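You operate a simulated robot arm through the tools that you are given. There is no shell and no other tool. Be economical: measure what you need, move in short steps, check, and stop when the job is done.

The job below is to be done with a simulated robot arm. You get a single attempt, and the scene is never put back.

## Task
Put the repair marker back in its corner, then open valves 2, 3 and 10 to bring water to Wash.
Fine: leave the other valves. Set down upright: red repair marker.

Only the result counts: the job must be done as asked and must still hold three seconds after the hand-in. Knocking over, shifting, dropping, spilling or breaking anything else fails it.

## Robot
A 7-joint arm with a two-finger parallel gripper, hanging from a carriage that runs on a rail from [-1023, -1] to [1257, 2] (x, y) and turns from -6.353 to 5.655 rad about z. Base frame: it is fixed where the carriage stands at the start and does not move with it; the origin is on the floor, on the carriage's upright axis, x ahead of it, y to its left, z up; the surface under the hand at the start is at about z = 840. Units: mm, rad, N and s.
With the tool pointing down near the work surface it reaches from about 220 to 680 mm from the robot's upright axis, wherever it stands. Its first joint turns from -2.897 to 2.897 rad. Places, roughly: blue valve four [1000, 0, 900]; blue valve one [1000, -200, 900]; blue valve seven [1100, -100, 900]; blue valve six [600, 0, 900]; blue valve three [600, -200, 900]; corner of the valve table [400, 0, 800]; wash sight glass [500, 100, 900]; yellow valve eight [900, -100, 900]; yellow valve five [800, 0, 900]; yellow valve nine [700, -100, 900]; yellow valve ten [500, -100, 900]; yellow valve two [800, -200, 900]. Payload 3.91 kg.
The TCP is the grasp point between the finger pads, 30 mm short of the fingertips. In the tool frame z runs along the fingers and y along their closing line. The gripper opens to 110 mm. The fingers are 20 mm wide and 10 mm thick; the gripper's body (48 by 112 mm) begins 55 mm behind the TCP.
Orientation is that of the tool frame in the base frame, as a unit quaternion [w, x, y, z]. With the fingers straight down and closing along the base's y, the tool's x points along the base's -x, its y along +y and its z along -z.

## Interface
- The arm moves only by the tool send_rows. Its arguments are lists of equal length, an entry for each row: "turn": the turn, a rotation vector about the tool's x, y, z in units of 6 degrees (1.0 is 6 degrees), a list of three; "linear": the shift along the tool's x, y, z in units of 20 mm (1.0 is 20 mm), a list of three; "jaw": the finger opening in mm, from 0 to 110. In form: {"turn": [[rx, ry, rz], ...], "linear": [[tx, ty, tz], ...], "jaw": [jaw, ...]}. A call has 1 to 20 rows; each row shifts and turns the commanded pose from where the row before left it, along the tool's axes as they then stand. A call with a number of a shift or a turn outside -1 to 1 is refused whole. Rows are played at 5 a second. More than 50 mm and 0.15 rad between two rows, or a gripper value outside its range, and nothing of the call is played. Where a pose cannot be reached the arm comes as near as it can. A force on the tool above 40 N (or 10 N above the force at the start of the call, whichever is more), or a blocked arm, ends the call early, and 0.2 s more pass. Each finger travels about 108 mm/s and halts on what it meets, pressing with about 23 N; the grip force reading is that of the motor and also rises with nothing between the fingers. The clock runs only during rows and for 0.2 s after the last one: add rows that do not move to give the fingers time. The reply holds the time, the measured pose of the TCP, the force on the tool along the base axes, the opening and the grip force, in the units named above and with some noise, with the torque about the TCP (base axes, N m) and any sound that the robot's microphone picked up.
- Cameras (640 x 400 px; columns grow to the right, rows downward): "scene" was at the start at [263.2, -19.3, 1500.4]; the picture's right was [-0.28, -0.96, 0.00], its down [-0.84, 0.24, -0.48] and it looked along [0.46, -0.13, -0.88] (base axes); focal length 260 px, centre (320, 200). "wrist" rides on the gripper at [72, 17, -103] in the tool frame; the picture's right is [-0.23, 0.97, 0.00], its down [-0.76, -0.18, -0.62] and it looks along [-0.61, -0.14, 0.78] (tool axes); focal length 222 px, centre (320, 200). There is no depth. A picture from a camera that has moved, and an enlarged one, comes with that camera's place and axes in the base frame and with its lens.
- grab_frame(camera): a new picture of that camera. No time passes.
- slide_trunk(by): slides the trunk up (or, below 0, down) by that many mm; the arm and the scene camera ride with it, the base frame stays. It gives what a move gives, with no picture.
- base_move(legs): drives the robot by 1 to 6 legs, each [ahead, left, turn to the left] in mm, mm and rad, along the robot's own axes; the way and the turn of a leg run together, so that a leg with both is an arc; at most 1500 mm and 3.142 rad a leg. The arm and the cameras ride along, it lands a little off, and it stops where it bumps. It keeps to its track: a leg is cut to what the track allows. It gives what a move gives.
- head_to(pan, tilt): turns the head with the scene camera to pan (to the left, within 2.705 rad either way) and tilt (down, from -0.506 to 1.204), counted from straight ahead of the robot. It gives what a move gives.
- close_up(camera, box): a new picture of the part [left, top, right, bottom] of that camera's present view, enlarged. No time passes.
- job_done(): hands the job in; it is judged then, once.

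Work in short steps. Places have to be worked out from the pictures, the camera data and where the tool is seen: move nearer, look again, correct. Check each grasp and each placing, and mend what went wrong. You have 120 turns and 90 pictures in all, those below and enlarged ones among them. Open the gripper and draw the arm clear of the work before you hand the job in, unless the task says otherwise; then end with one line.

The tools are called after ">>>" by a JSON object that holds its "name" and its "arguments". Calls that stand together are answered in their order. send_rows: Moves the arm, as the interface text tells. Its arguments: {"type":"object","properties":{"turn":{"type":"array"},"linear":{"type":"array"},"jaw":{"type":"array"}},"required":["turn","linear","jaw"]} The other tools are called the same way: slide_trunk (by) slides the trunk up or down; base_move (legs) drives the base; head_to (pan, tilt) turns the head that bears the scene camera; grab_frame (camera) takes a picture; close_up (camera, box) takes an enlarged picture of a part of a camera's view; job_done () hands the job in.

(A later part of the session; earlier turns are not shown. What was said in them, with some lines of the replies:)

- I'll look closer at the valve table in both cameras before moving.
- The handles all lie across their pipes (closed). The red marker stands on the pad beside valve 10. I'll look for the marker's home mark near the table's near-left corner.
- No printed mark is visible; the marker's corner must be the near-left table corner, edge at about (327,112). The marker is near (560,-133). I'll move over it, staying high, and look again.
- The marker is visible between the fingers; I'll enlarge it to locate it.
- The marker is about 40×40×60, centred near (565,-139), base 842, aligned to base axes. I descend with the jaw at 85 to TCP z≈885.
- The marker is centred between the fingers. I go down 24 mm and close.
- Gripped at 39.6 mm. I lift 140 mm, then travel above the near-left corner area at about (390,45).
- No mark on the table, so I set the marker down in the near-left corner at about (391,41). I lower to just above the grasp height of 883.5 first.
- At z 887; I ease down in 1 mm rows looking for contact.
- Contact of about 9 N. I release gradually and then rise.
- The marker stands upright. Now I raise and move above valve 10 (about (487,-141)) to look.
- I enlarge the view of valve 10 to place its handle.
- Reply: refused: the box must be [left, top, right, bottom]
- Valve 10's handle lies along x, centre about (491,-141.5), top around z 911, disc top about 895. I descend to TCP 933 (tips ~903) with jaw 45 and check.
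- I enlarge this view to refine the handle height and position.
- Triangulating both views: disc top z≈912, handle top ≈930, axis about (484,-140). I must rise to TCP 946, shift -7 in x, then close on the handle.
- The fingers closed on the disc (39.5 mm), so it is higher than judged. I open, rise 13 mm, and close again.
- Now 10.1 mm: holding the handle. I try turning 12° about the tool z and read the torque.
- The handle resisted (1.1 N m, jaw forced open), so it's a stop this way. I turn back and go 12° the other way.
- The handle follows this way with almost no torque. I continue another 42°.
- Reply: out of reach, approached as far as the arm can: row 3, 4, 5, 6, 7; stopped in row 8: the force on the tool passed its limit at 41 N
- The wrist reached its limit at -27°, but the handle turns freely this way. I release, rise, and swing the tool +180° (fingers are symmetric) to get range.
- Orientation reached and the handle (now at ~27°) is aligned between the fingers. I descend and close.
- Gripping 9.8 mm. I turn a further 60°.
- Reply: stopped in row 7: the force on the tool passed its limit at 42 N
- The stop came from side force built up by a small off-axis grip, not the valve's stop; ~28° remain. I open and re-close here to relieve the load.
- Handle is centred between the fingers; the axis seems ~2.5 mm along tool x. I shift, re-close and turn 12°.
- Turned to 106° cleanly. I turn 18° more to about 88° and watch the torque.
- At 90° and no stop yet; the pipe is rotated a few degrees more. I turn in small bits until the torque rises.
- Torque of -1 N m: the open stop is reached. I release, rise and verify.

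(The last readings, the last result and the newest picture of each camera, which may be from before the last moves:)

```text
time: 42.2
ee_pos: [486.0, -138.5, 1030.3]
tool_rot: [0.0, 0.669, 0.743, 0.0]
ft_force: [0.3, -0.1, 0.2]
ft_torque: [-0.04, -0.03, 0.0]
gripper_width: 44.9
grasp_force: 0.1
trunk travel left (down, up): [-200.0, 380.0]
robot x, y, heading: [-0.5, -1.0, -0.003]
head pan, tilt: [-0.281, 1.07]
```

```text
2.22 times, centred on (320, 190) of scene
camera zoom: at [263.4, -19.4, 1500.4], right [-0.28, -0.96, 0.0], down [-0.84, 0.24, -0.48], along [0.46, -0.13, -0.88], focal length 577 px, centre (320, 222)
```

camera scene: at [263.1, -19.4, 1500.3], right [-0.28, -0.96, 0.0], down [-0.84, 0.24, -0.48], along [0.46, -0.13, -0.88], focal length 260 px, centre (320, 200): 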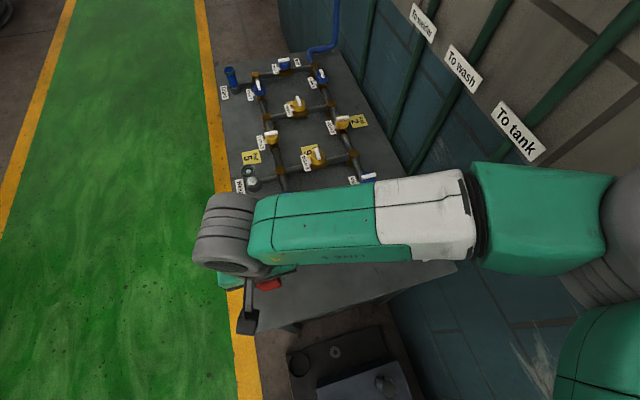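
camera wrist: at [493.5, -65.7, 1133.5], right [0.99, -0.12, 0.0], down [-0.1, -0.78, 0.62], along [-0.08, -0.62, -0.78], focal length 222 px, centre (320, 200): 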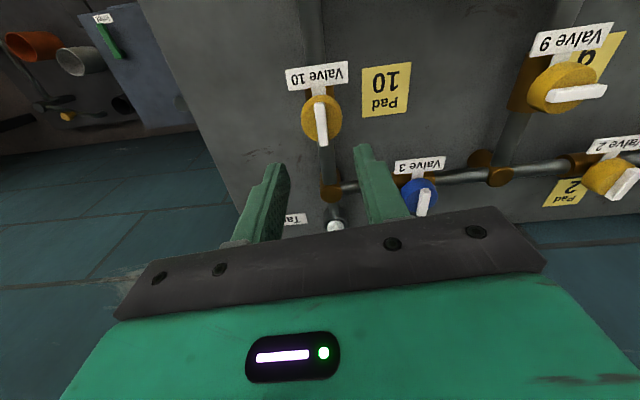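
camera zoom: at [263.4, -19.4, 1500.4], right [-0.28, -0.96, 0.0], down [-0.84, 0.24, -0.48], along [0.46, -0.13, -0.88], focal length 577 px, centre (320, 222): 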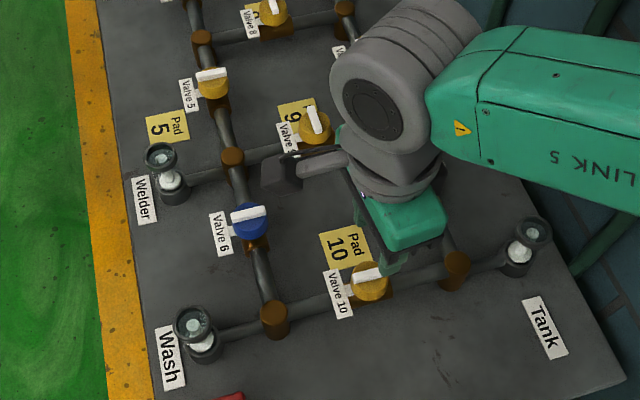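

Valve 10 lies along its pipe. Next I drive the carriage +200 mm along the rail so valves 3 and 2 are both well within reach.

>>> {"name": "base_move", "arguments": {"legs": [[200, 0, 0]]}}

>>> {"name": "send_rows", "arguments": {"turn": [[0, 0, 0.4], [0, 0, 0], [0, 0, 0], [0, 0, 0], [0, 0, 0], [0, 0, 0], [0, 0, 0]], "linear": [[0, 0, 0], [-0.8, -0.85, 0], [-0.8, -0.85, 0], [-0.8, -0.85, 0], [-0.8, -0.85, 0], [-0.8, -0.8, 0], [0, 0, 0]], "jaw": [45, 45, 45, 45, 45, 45, 45]}}

>>> {"name": "grab_frame", "arguments": {"camera": "wrist"}}

>>> {"name": "grab_frame", "arguments": {"camera": "scene"}}

```text
time: 43.8
ee_pos: [684.9, -138.1, 1030.4]
tool_rot: [0.0, 0.669, 0.743, 0.0]
ft_force: [0.0, 0.0, -0.1]
ft_torque: [0.02, -0.03, 0.02]
gripper_width: 44.8
grasp_force: 0.1
trunk travel left (down, up): [-200.0, 380.0]
robot x, y, heading: [199.0, -4.1, 0.003]
head pan, tilt: [-0.281, 1.07]
```

```text
time: 45.4
ee_pos: [605.7, -222.7, 1030.7]
tool_rot: [0.0, 0.685, 0.729, 0.0]
ft_force: [0.1, -0.2, -0.4]
ft_torque: [-0.02, 0.0, -0.01]
gripper_width: 45.0
grasp_force: 0.1
trunk travel left (down, up): [-200.0, 380.0]
robot x, y, heading: [200.2, 3.9, -0.004]
head pan, tilt: [-0.281, 1.07]
```

```text
56 pictures are left
camera wrist: at [616.4, -151.2, 1133.7], right [0.99, -0.17, 0.0], down [-0.13, -0.77, 0.62], along [-0.1, -0.62, -0.78], focal length 222 px, centre (320, 200)
```

wrist: 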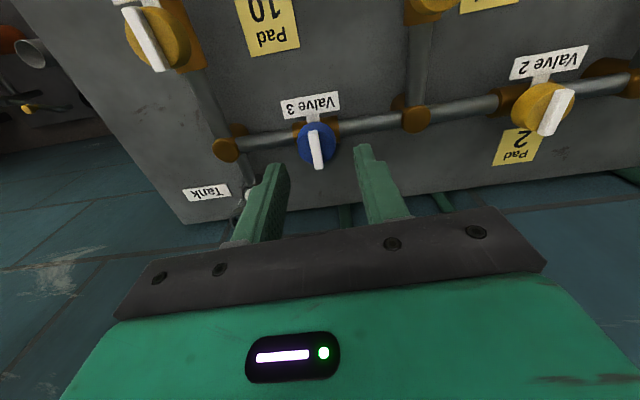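

```text
55 pictures are left
camera scene: at [462.1, -19.3, 1500.3], right [-0.28, -0.96, 0.0], down [-0.84, 0.24, -0.48], along [0.46, -0.13, -0.88], focal length 260 px, centre (320, 200)
```

scene: 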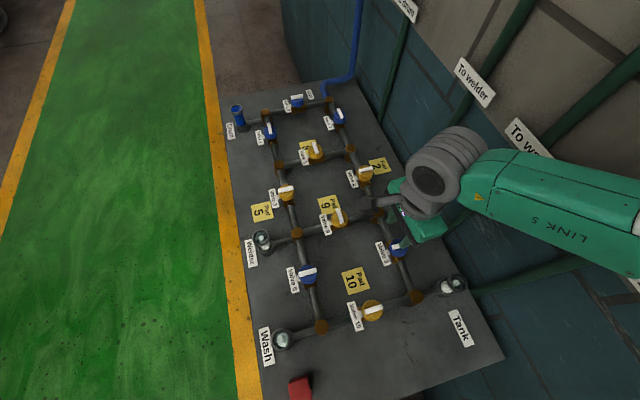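

Short of the target a bit; I enlarge valve 3 to locate it.

>>> {"name": "close_up", "arguments": {"camera": "wrist", "box": [260, 80, 380, 180]}}

>>> {"name": "close_up", "arguments": {"camera": "scene", "box": [330, 140, 430, 280]}}

```text
4.00 times, centred on (320, 130) of wrist
camera zoom: at [616.4, -151.2, 1133.7], right [0.99, -0.17, 0.0], down [-0.13, -0.77, 0.62], along [-0.1, -0.62, -0.78], focal length 888 px, centre (320, 480)
```

zoom: 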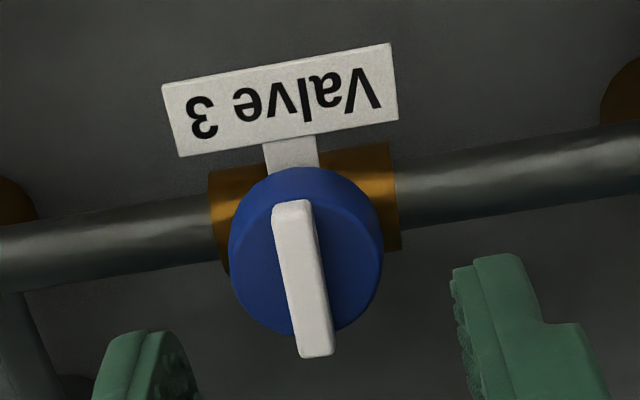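

```text
2.86 times, centred on (380, 210) of scene
camera zoom: at [462.1, -19.3, 1500.3], right [-0.28, -0.96, 0.0], down [-0.84, 0.24, -0.48], along [0.46, -0.13, -0.88], focal length 742 px, centre (149, 171)
```

zoom: 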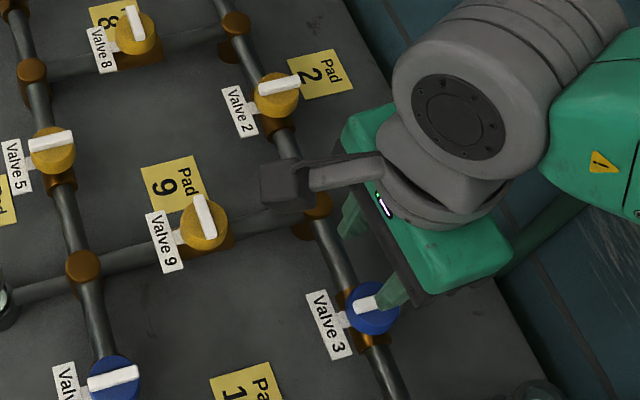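

Valve 3's axis is about (596.5,-250.5). I move over it and down to z 985 to check before gripping.

>>> {"name": "send_rows", "arguments": {"turn": [[0, 0, 0], [0, 0, 0], [0, 0, 0], [0, 0, 0], [0, 0, 0]], "linear": [[-0.7, -0.3, 0], [-0.64, -0.25, 0], [0, 0, 0.9], [0, 0, 0.9], [0, 0, 0.45]], "jaw": [45, 45, 45, 45, 45]}}

>>> {"name": "close_up", "arguments": {"camera": "wrist", "box": [240, 80, 400, 230]}}

```text
time: 46.6
ee_pos: [596.1, -251.9, 985.4]
tool_rot: [0.0, 0.685, 0.729, 0.0]
ft_force: [-0.5, -0.2, -0.2]
ft_torque: [0.02, -0.01, 0.0]
gripper_width: 45.3
grasp_force: 0.1
trunk travel left (down, up): [-200.0, 380.0]
robot x, y, heading: [201.3, -0.1, -0.003]
head pan, tilt: [-0.281, 1.07]
```

```text
2.67 times, centred on (320, 155) of wrist
camera zoom: at [607.6, -178.5, 1088.1], right [0.99, -0.17, 0.0], down [-0.13, -0.77, 0.62], along [-0.1, -0.62, -0.78], focal length 592 px, centre (320, 320)
```

zoom: 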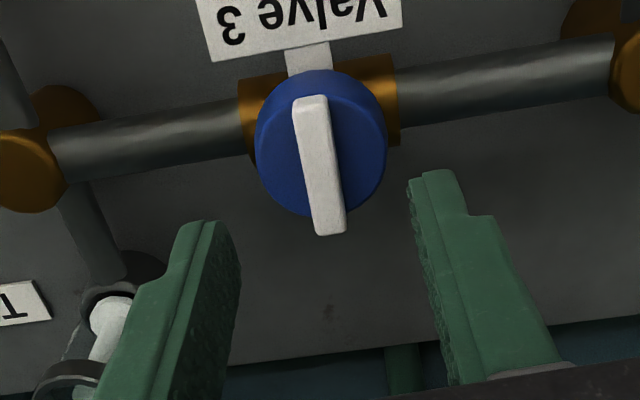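

Well centred. I descend to 959 and close on the handle.

>>> {"name": "send_rows", "arguments": {"turn": [[0, 0, 0], [0, 0, 0], [0, 0, 0], [0, 0, 0], [0, 0, 0], [0, 0, 0]], "linear": [[0, 0, 0.65], [0, 0, 0.65], [0, 0, 0], [0, 0, 0], [0, 0, 0], [0, 0, 0]], "jaw": [45, 45, 30, 20, 10, 7]}}

>>> {"name": "close_up", "arguments": {"camera": "wrist", "box": [240, 80, 400, 230]}}

```text
time: 48.0
ee_pos: [596.8, -250.0, 958.5]
tool_rot: [0.0, 0.684, 0.729, 0.001]
ft_force: [5.9, 0.3, -4.1]
ft_torque: [0.07, -0.18, 0.02]
gripper_width: 9.8
grasp_force: 44.9
trunk travel left (down, up): [-200.0, 380.0]
robot x, y, heading: [199.9, -0.1, -0.002]
head pan, tilt: [-0.281, 1.07]
```

```text
2.67 times, centred on (320, 155) of wrist
camera zoom: at [608.2, -178.4, 1062.4], right [0.99, -0.17, 0.0], down [-0.13, -0.77, 0.62], along [-0.1, -0.61, -0.78], focal length 592 px, centre (320, 320)
```

zoom: 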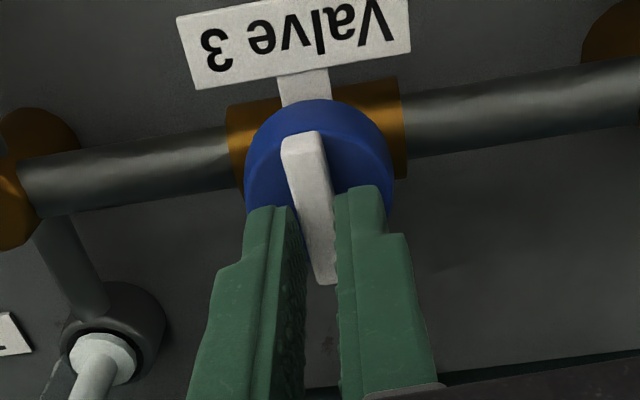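

Holding valve 3's handle. I test a 12° turn in the same sense as valve 10.

>>> {"name": "send_rows", "arguments": {"turn": [[0, 0, -1], [0, 0, -1], [0, 0, 0]], "linear": [[0, 0, 0], [0, 0, 0], [0, 0, 0]], "jaw": [7, 7, 7]}}

```text
time: 48.8
ee_pos: [596.7, -251.2, 959.5]
tool_rot: [0.001, 0.604, 0.797, 0.001]
ft_force: [8.2, -0.3, -4.0]
ft_torque: [1.19, 0.06, 0.01]
gripper_width: 9.8
grasp_force: 44.6
trunk travel left (down, up): [-200.0, 380.0]
robot x, y, heading: [196.3, 3.3, 0.001]
head pan, tilt: [-0.281, 1.07]
```

It turns freely. I continue 36°.

>>> {"name": "send_rows", "arguments": {"turn": [[0, 0, -1], [0, 0, -1], [0, 0, -1], [0, 0, -1], [0, 0, -1], [0, 0, -1], [0, 0, 0]], "linear": [[0, 0, 0], [0, 0, 0], [0, 0, 0], [0, 0, 0], [0, 0, 0], [0, 0, 0], [0, 0, 0]], "jaw": [7, 7, 7, 7, 7, 7, 7]}}

```text
time: 50.4
ee_pos: [598.4, -249.8, 958.7]
tool_rot: [0.001, 0.327, 0.945, 0.001]
ft_force: [17.7, 0.1, -22.8]
ft_torque: [0.37, 0.02, -0.02]
gripper_width: 9.6
grasp_force: 45.0
trunk travel left (down, up): [-200.0, 380.0]
robot x, y, heading: [196.7, -2.1, -0.004]
head pan, tilt: [-0.281, 1.07]
```

Side load is building (28 N) so I open, shift 2 mm to +x and re-close.

>>> {"name": "send_rows", "arguments": {"turn": [[0, 0, 0], [0, 0, 0], [0, 0, 0], [0, 0, 0], [0, 0, 0], [0, 0, 0]], "linear": [[0, 0, 0], [-0.08, 0.06, 0], [0, 0, 0], [0, 0, 0], [0, 0, 0], [0, 0, 0]], "jaw": [25, 25, 20, 12, 8, 8]}}

```text
time: 51.8
ee_pos: [599.6, -250.5, 959.2]
tool_rot: [0.0, 0.328, 0.945, 0.0]
ft_force: [1.1, 2.8, 0.7]
ft_torque: [0.1, -0.04, -0.02]
gripper_width: 10.3
grasp_force: 45.7
trunk travel left (down, up): [-200.0, 380.0]
robot x, y, heading: [197.9, -2.6, -0.001]
head pan, tilt: [-0.281, 1.07]
```

Load relieved. Another 30°.

>>> {"name": "send_rows", "arguments": {"turn": [[0, 0, -1], [0, 0, -1], [0, 0, -1], [0, 0, -1], [0, 0, -1], [0, 0, 0]], "linear": [[0, 0, 0], [0, 0, 0], [0, 0, 0], [0, 0, 0], [0, 0, 0], [0, 0, 0]], "jaw": [7, 7, 7, 7, 7, 7]}}

>>> {"name": "close_up", "arguments": {"camera": "wrist", "box": [240, 50, 400, 230]}}

```text
time: 53.2
ee_pos: [598.8, -248.4, 959.8]
tool_rot: [-0.001, 0.072, 0.997, -0.001]
ft_force: [6.8, 5.9, -6.1]
ft_torque: [0.18, 0.45, 0.01]
gripper_width: 9.7
grasp_force: 44.8
trunk travel left (down, up): [-200.0, 380.0]
robot x, y, heading: [201.2, 2.6, -0.001]
head pan, tilt: [-0.281, 1.07]
```

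```text
2.22 times, centred on (320, 140) of wrist
camera zoom: at [528.6, -223.6, 1062.2], right [0.37, 0.93, 0.0], down [0.73, -0.29, 0.62], along [0.58, -0.23, -0.78], focal length 494 px, centre (320, 333)
```

zoom: 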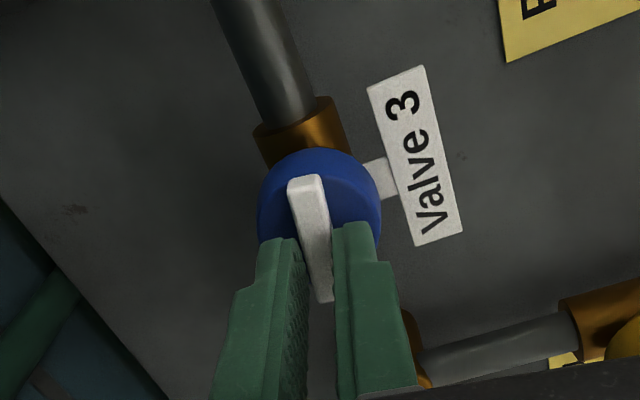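

Now at 8°; about 12° remain to the pipe line. I turn 2 rows more and look for the stop torque.

>>> {"name": "send_rows", "arguments": {"turn": [[0, 0, -1], [0, 0, -0.8], [0, 0, 0]], "linear": [[0, 0, 0], [0, 0, 0], [0, 0, 0]], "jaw": [7, 7, 7]}}

```text
time: 54.0
ee_pos: [600.0, -249.6, 958.5]
tool_rot: [0.001, -0.021, 1.0, 0.001]
ft_force: [7.0, 6.9, -7.7]
ft_torque: [0.18, -0.1, -0.96]
gripper_width: 10.2
grasp_force: 44.9
trunk travel left (down, up): [-200.0, 380.0]
robot x, y, heading: [198.5, -0.7, -0.003]
head pan, tilt: [-0.281, 1.07]
```

Torque -0.96: nearly at the stop. A further 3° to make sure.

>>> {"name": "send_rows", "arguments": {"turn": [[0, 0, -0.5], [0, 0, 0]], "linear": [[0, 0, 0], [0, 0, 0]], "jaw": [7, 7]}}

>>> {"name": "send_rows", "arguments": {"turn": [[0, 0, 0], [0, 0, 0], [0, 0, 0], [0, 0, 0], [0, 0, 0], [0, 0, 0], [0, 0, 0]], "linear": [[0, 0, 0], [0, 0, 0], [0, 0, -0.9], [0, 0, -0.9], [0, 0, -0.9], [0, 0, -0.9], [0, 0, 0]], "jaw": [25, 45, 45, 45, 45, 45, 45]}}

>>> {"name": "grab_frame", "arguments": {"camera": "wrist"}}

```text
time: 54.6
ee_pos: [599.7, -250.7, 959.5]
tool_rot: [-0.001, -0.047, 0.999, 0.0]
ft_force: [5.2, 8.0, -5.3]
ft_torque: [0.16, -0.31, -1.06]
gripper_width: 11.4
grasp_force: 45.5
trunk travel left (down, up): [-200.0, 380.0]
robot x, y, heading: [198.9, -0.7, 0.002]
head pan, tilt: [-0.281, 1.07]
```

```text
time: 56.2
ee_pos: [597.1, -251.0, 1032.2]
tool_rot: [0.0, -0.048, 0.999, -0.001]
ft_force: [-0.1, 0.6, 0.9]
ft_torque: [-0.02, 0.0, 0.02]
gripper_width: 44.7
grasp_force: 0.1
trunk travel left (down, up): [-200.0, 380.0]
robot x, y, heading: [196.7, 2.8, -0.003]
head pan, tilt: [-0.281, 1.07]
```

```text
49 pictures are left
camera wrist: at [522.4, -242.1, 1134.7], right [0.14, 0.99, 0.0], down [0.78, -0.11, 0.62], along [0.62, -0.09, -0.78], focal length 222 px, centre (320, 200)
```

wrist: 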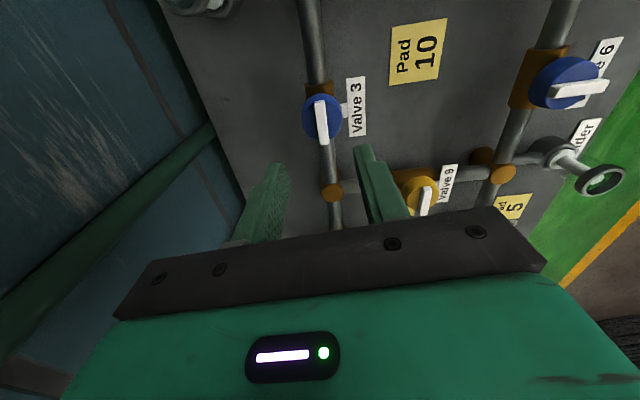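

Valve 3 lies along its pipe. I turn the tool back by 92° and drive the carriage another 210 mm towards valve 2 (~(814,-249)).

>>> {"name": "send_rows", "arguments": {"turn": [[0, 0, 1], [0, 0, 1], [0, 0, 1], [0, 0, 1], [0, 0, 1], [0, 0, 1], [0, 0, 1], [0, 0, 1], [0, 0, 1], [0, 0, 1], [0, 0, 1], [0, 0, 1], [0, 0, 1], [0, 0, 1], [0, 0, 1], [0, 0, 0.4], [0, 0, 0]], "linear": [[0, 0, 0], [0, 0, 0], [0, 0, 0], [0, 0, 0], [0, 0, 0], [0, 0, 0], [0, 0, 0], [0, 0, 0], [0, 0, 0], [0, 0, 0], [0, 0, 0], [0, 0, 0], [0, 0, 0], [0, 0, 0], [0, 0, 0], [0, 0, 0], [0, 0, 0]], "jaw": [45, 45, 45, 45, 45, 45, 45, 45, 45, 45, 45, 45, 45, 45, 45, 45, 45]}}

>>> {"name": "base_move", "arguments": {"legs": [[215, 0, 0]]}}

>>> {"name": "close_up", "arguments": {"camera": "wrist", "box": [220, 50, 420, 230]}}

```text
time: 59.8
ee_pos: [598.0, -250.4, 1031.3]
tool_rot: [0.0, 0.689, 0.725, 0.0]
ft_force: [-0.3, -0.1, 0.7]
ft_torque: [0.02, -0.01, 0.03]
gripper_width: 45.1
grasp_force: 0.1
trunk travel left (down, up): [-200.0, 380.0]
robot x, y, heading: [198.0, 0.1, 0.001]
head pan, tilt: [-0.281, 1.07]
```

```text
time: 61.4
ee_pos: [813.4, -249.9, 1031.2]
tool_rot: [0.0, 0.689, 0.725, -0.001]
ft_force: [-0.1, -0.3, 0.3]
ft_torque: [0.0, 0.0, 0.0]
gripper_width: 45.1
grasp_force: 0.2
trunk travel left (down, up): [-200.0, 380.0]
robot x, y, heading: [416.3, -2.6, -0.006]
head pan, tilt: [-0.281, 1.07]
```

```text
2.22 times, centred on (320, 140) of wrist
camera zoom: at [824.0, -178.1, 1134.4], right [0.98, -0.18, 0.0], down [-0.14, -0.77, 0.62], along [-0.11, -0.61, -0.78], focal length 494 px, centre (320, 333)
```

zoom: 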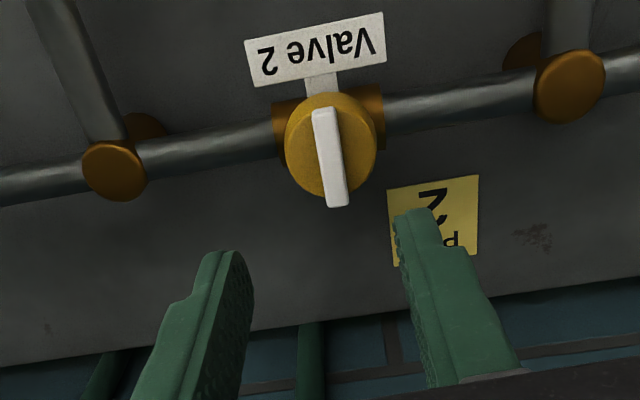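

Valve 2's axis is about (816,-249). I shift slightly, lower to z 985 and check.

>>> {"name": "send_rows", "arguments": {"turn": [[0, 0, 0], [0, 0, 0], [0, 0, 0], [0, 0, 0]], "linear": [[0.02, 0.13, 0.5], [0, 0, 0.9], [0, 0, 0.9], [0, 0, 0]], "jaw": [45, 45, 45, 45]}}

>>> {"name": "close_up", "arguments": {"camera": "wrist", "box": [240, 80, 400, 230]}}

```text
time: 62.4
ee_pos: [814.0, -248.6, 985.4]
tool_rot: [0.0, 0.688, 0.726, 0.0]
ft_force: [-0.3, 0.1, 0.7]
ft_torque: [0.0, 0.01, -0.01]
gripper_width: 45.1
grasp_force: 0.0
trunk travel left (down, up): [-200.0, 380.0]
robot x, y, heading: [412.9, 1.3, 0.003]
head pan, tilt: [-0.281, 1.07]
```

```text
2.67 times, centred on (320, 155) of wrist
camera zoom: at [826.6, -177.4, 1088.3], right [0.98, -0.18, 0.0], down [-0.14, -0.77, 0.62], along [-0.11, -0.61, -0.78], focal length 592 px, centre (320, 320)
```

zoom: 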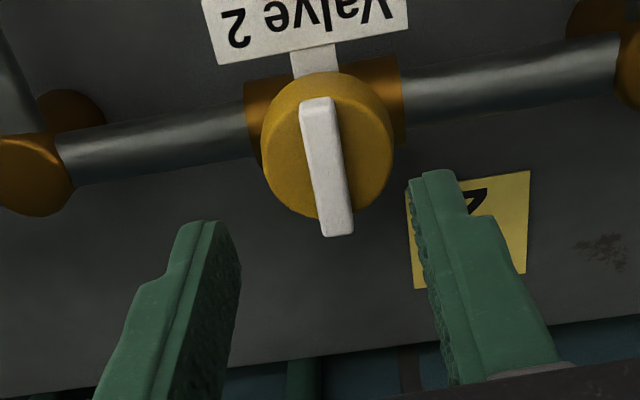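

About 2 mm more in +x. I shift, descend to 959 and close.

>>> {"name": "send_rows", "arguments": {"turn": [[0, 0, 0], [0, 0, 0], [0, 0, 0], [0, 0, 0], [0, 0, 0], [0, 0, 0]], "linear": [[0, 0.12, 0.65], [0, 0, 0.65], [0, 0, 0], [0, 0, 0], [0, 0, 0], [0, 0, 0]], "jaw": [45, 45, 30, 20, 10, 7]}}

>>> {"name": "send_rows", "arguments": {"turn": [[0, 0, -1], [0, 0, -1], [0, 0, 0]], "linear": [[0, 0, 0], [0, 0, 0], [0, 0, 0]], "jaw": [7, 7, 7]}}

```text
time: 63.8
ee_pos: [816.9, -248.7, 959.1]
tool_rot: [-0.001, 0.688, 0.725, 0.0]
ft_force: [2.6, -0.5, -2.5]
ft_torque: [0.01, -0.08, -0.04]
gripper_width: 9.8
grasp_force: 44.5
trunk travel left (down, up): [-200.0, 380.0]
robot x, y, heading: [415.7, 0.3, -0.004]
head pan, tilt: [-0.281, 1.07]
```

```text
time: 64.6
ee_pos: [818.1, -250.2, 958.8]
tool_rot: [0.0, 0.609, 0.793, 0.0]
ft_force: [1.7, -1.6, -4.1]
ft_torque: [0.18, 0.01, 0.01]
gripper_width: 9.8
grasp_force: 44.5
trunk travel left (down, up): [-200.0, 380.0]
robot x, y, heading: [416.0, 1.7, 0.001]
head pan, tilt: [-0.281, 1.07]
```

It grips and turns freely. Another 36°.

>>> {"name": "send_rows", "arguments": {"turn": [[0, 0, -1], [0, 0, -1], [0, 0, -1], [0, 0, -1], [0, 0, -1], [0, 0, -1], [0, 0, 0]], "linear": [[0, 0, 0], [0, 0, 0], [0, 0, 0], [0, 0, 0], [0, 0, 0], [0, 0, 0], [0, 0, 0]], "jaw": [7, 7, 7, 7, 7, 7, 7]}}

```text
time: 66.2
ee_pos: [817.7, -248.3, 959.7]
tool_rot: [0.0, 0.333, 0.943, 0.0]
ft_force: [4.7, 1.1, -7.1]
ft_torque: [-0.02, -0.17, -0.03]
gripper_width: 9.7
grasp_force: 45.1
trunk travel left (down, up): [-200.0, 380.0]
robot x, y, heading: [413.7, -1.7, 0.001]
head pan, tilt: [-0.281, 1.07]
```

Low load; 36° more.

>>> {"name": "send_rows", "arguments": {"turn": [[0, 0, -1], [0, 0, -1], [0, 0, -1], [0, 0, -1], [0, 0, -1], [0, 0, -1], [0, 0, 0]], "linear": [[0, 0, 0], [0, 0, 0], [0, 0, 0], [0, 0, 0], [0, 0, 0], [0, 0, 0], [0, 0, 0]], "jaw": [7, 7, 7, 7, 7, 7, 7]}}

>>> {"name": "send_rows", "arguments": {"turn": [[0, 0, -0.8], [0, 0, -0.6], [0, 0, 0]], "linear": [[0, 0, 0], [0, 0, 0], [0, 0, 0]], "jaw": [7, 7, 7]}}

```text
time: 67.8
ee_pos: [818.0, -249.1, 959.7]
tool_rot: [0.0, 0.026, 1.0, 0.0]
ft_force: [-0.2, 4.6, 4.8]
ft_torque: [0.13, -0.22, 0.02]
gripper_width: 9.6
grasp_force: 45.6
trunk travel left (down, up): [-200.0, 380.0]
robot x, y, heading: [408.7, -0.6, -0.006]
head pan, tilt: [-0.281, 1.07]
```

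```text
time: 68.6
ee_pos: [817.2, -248.9, 959.1]
tool_rot: [0.0, -0.048, 0.999, 0.001]
ft_force: [2.7, 4.5, 4.3]
ft_torque: [0.11, -0.14, -1.08]
gripper_width: 11.4
grasp_force: 44.8
trunk travel left (down, up): [-200.0, 380.0]
robot x, y, heading: [411.0, 0.3, -0.0]
head pan, tilt: [-0.281, 1.07]
```

Stop torque reached at -5.5°, same as valve 3. I release, rise 110 mm and check everything.

>>> {"name": "send_rows", "arguments": {"turn": [[0, 0, 0], [0, 0, 0], [0, 0, 0], [0, 0, 0], [0, 0, 0], [0, 0, 0], [0, 0, 0], [0, 0, 0], [0, 0, 0]], "linear": [[0, 0, 0], [0, 0, 0], [0, 0, -0.9], [0, 0, -0.9], [0, 0, -0.9], [0, 0, -0.9], [0, 0, -0.9], [0, 0, -0.9], [0, 0, 0]], "jaw": [25, 45, 45, 45, 45, 60, 80, 80, 80]}}

>>> {"name": "base_move", "arguments": {"legs": [[-415, 0, 0]]}}

>>> {"name": "send_rows", "arguments": {"turn": [[0, 0, 0], [0, 0, 0], [0, 0, 0], [0, 0, 0], [0, 0, 0], [0, 0, 0], [0, 0, 0], [0, 0, 0], [0, 0, 0]], "linear": [[0, 0, -0.9], [0, 0, -0.9], [0, 0, -0.9], [0, 0, -0.9], [0, 0, -0.9], [0, 0, -0.9], [0, 0, -0.9], [0, 0, -0.9], [0, 0, 0]], "jaw": [110, 110, 110, 110, 110, 110, 110, 110, 110]}}

>>> {"name": "grab_frame", "arguments": {"camera": "scene"}}

>>> {"name": "grab_frame", "arguments": {"camera": "wrist"}}

```text
time: 70.6
ee_pos: [817.4, -248.6, 1067.4]
tool_rot: [0.0, -0.048, 0.999, 0.0]
ft_force: [0.6, 0.0, 0.1]
ft_torque: [-0.03, 0.04, 0.02]
gripper_width: 80.2
grasp_force: 0.1
trunk travel left (down, up): [-200.0, 380.0]
robot x, y, heading: [411.5, 0.2, 0.002]
head pan, tilt: [-0.281, 1.07]
```

```text
time: 73.2
ee_pos: [407.6, -247.0, 1067.1]
tool_rot: [0.0, -0.049, 0.999, 0.0]
ft_force: [-0.1, -0.1, -0.2]
ft_torque: [0.01, -0.01, -0.01]
gripper_width: 80.1
grasp_force: 0.0
trunk travel left (down, up): [-200.0, 380.0]
robot x, y, heading: [1.4, -1.6, 0.004]
head pan, tilt: [-0.281, 1.07]
```

```text
time: 75.2
ee_pos: [407.0, -248.2, 1211.8]
tool_rot: [0.0, -0.05, 0.999, 0.001]
ft_force: [0.5, -0.1, 0.8]
ft_torque: [-0.02, 0.0, 0.05]
gripper_width: 110.0
grasp_force: 0.0
trunk travel left (down, up): [-200.0, 380.0]
robot x, y, heading: [1.7, 0.8, 0.004]
head pan, tilt: [-0.281, 1.07]
```

```text
46 pictures are left
camera scene: at [266.1, -18.4, 1500.4], right [-0.27, -0.96, 0.0], down [-0.84, 0.24, -0.48], along [0.46, -0.13, -0.88], focal length 260 px, centre (320, 200)
```

scene: 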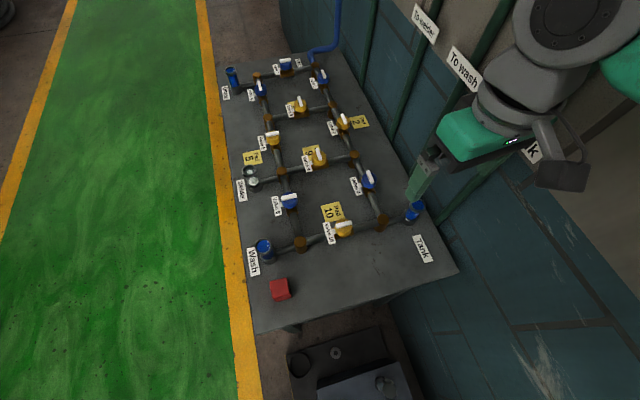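

```text
45 pictures are left
camera wrist: at [332.5, -239.9, 1314.7], right [0.13, 0.99, 0.0], down [0.78, -0.1, 0.62], along [0.62, -0.08, -0.78], focal length 222 px, centre (320, 200)
```

wrist: 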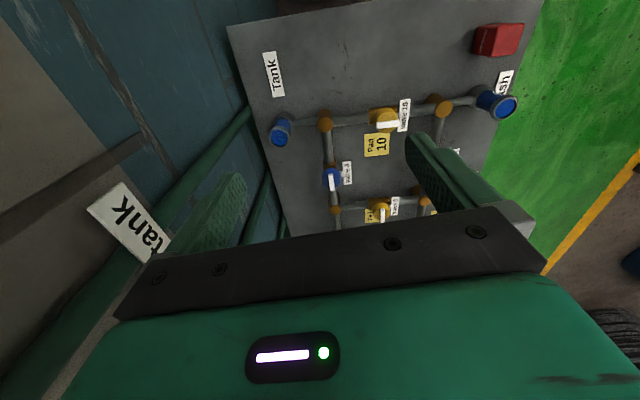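

The Wash sight glass shows blue water. Valves 2, 3 and 10 lie along their pipes, the others are untouched, and the marker stands upright in the corner with the arm clear and the gripper open. I hand in.

>>> {"name": "job_done", "arguments": {}}

```text
The job is handed in.
```

The repair marker is back upright in the near-left table corner and valves 2, 3 and 10 are open. The Wash sight glass shows water, though I judged the marker's spot from the given place since the table has no mark there. The Tank sight glass filled too.
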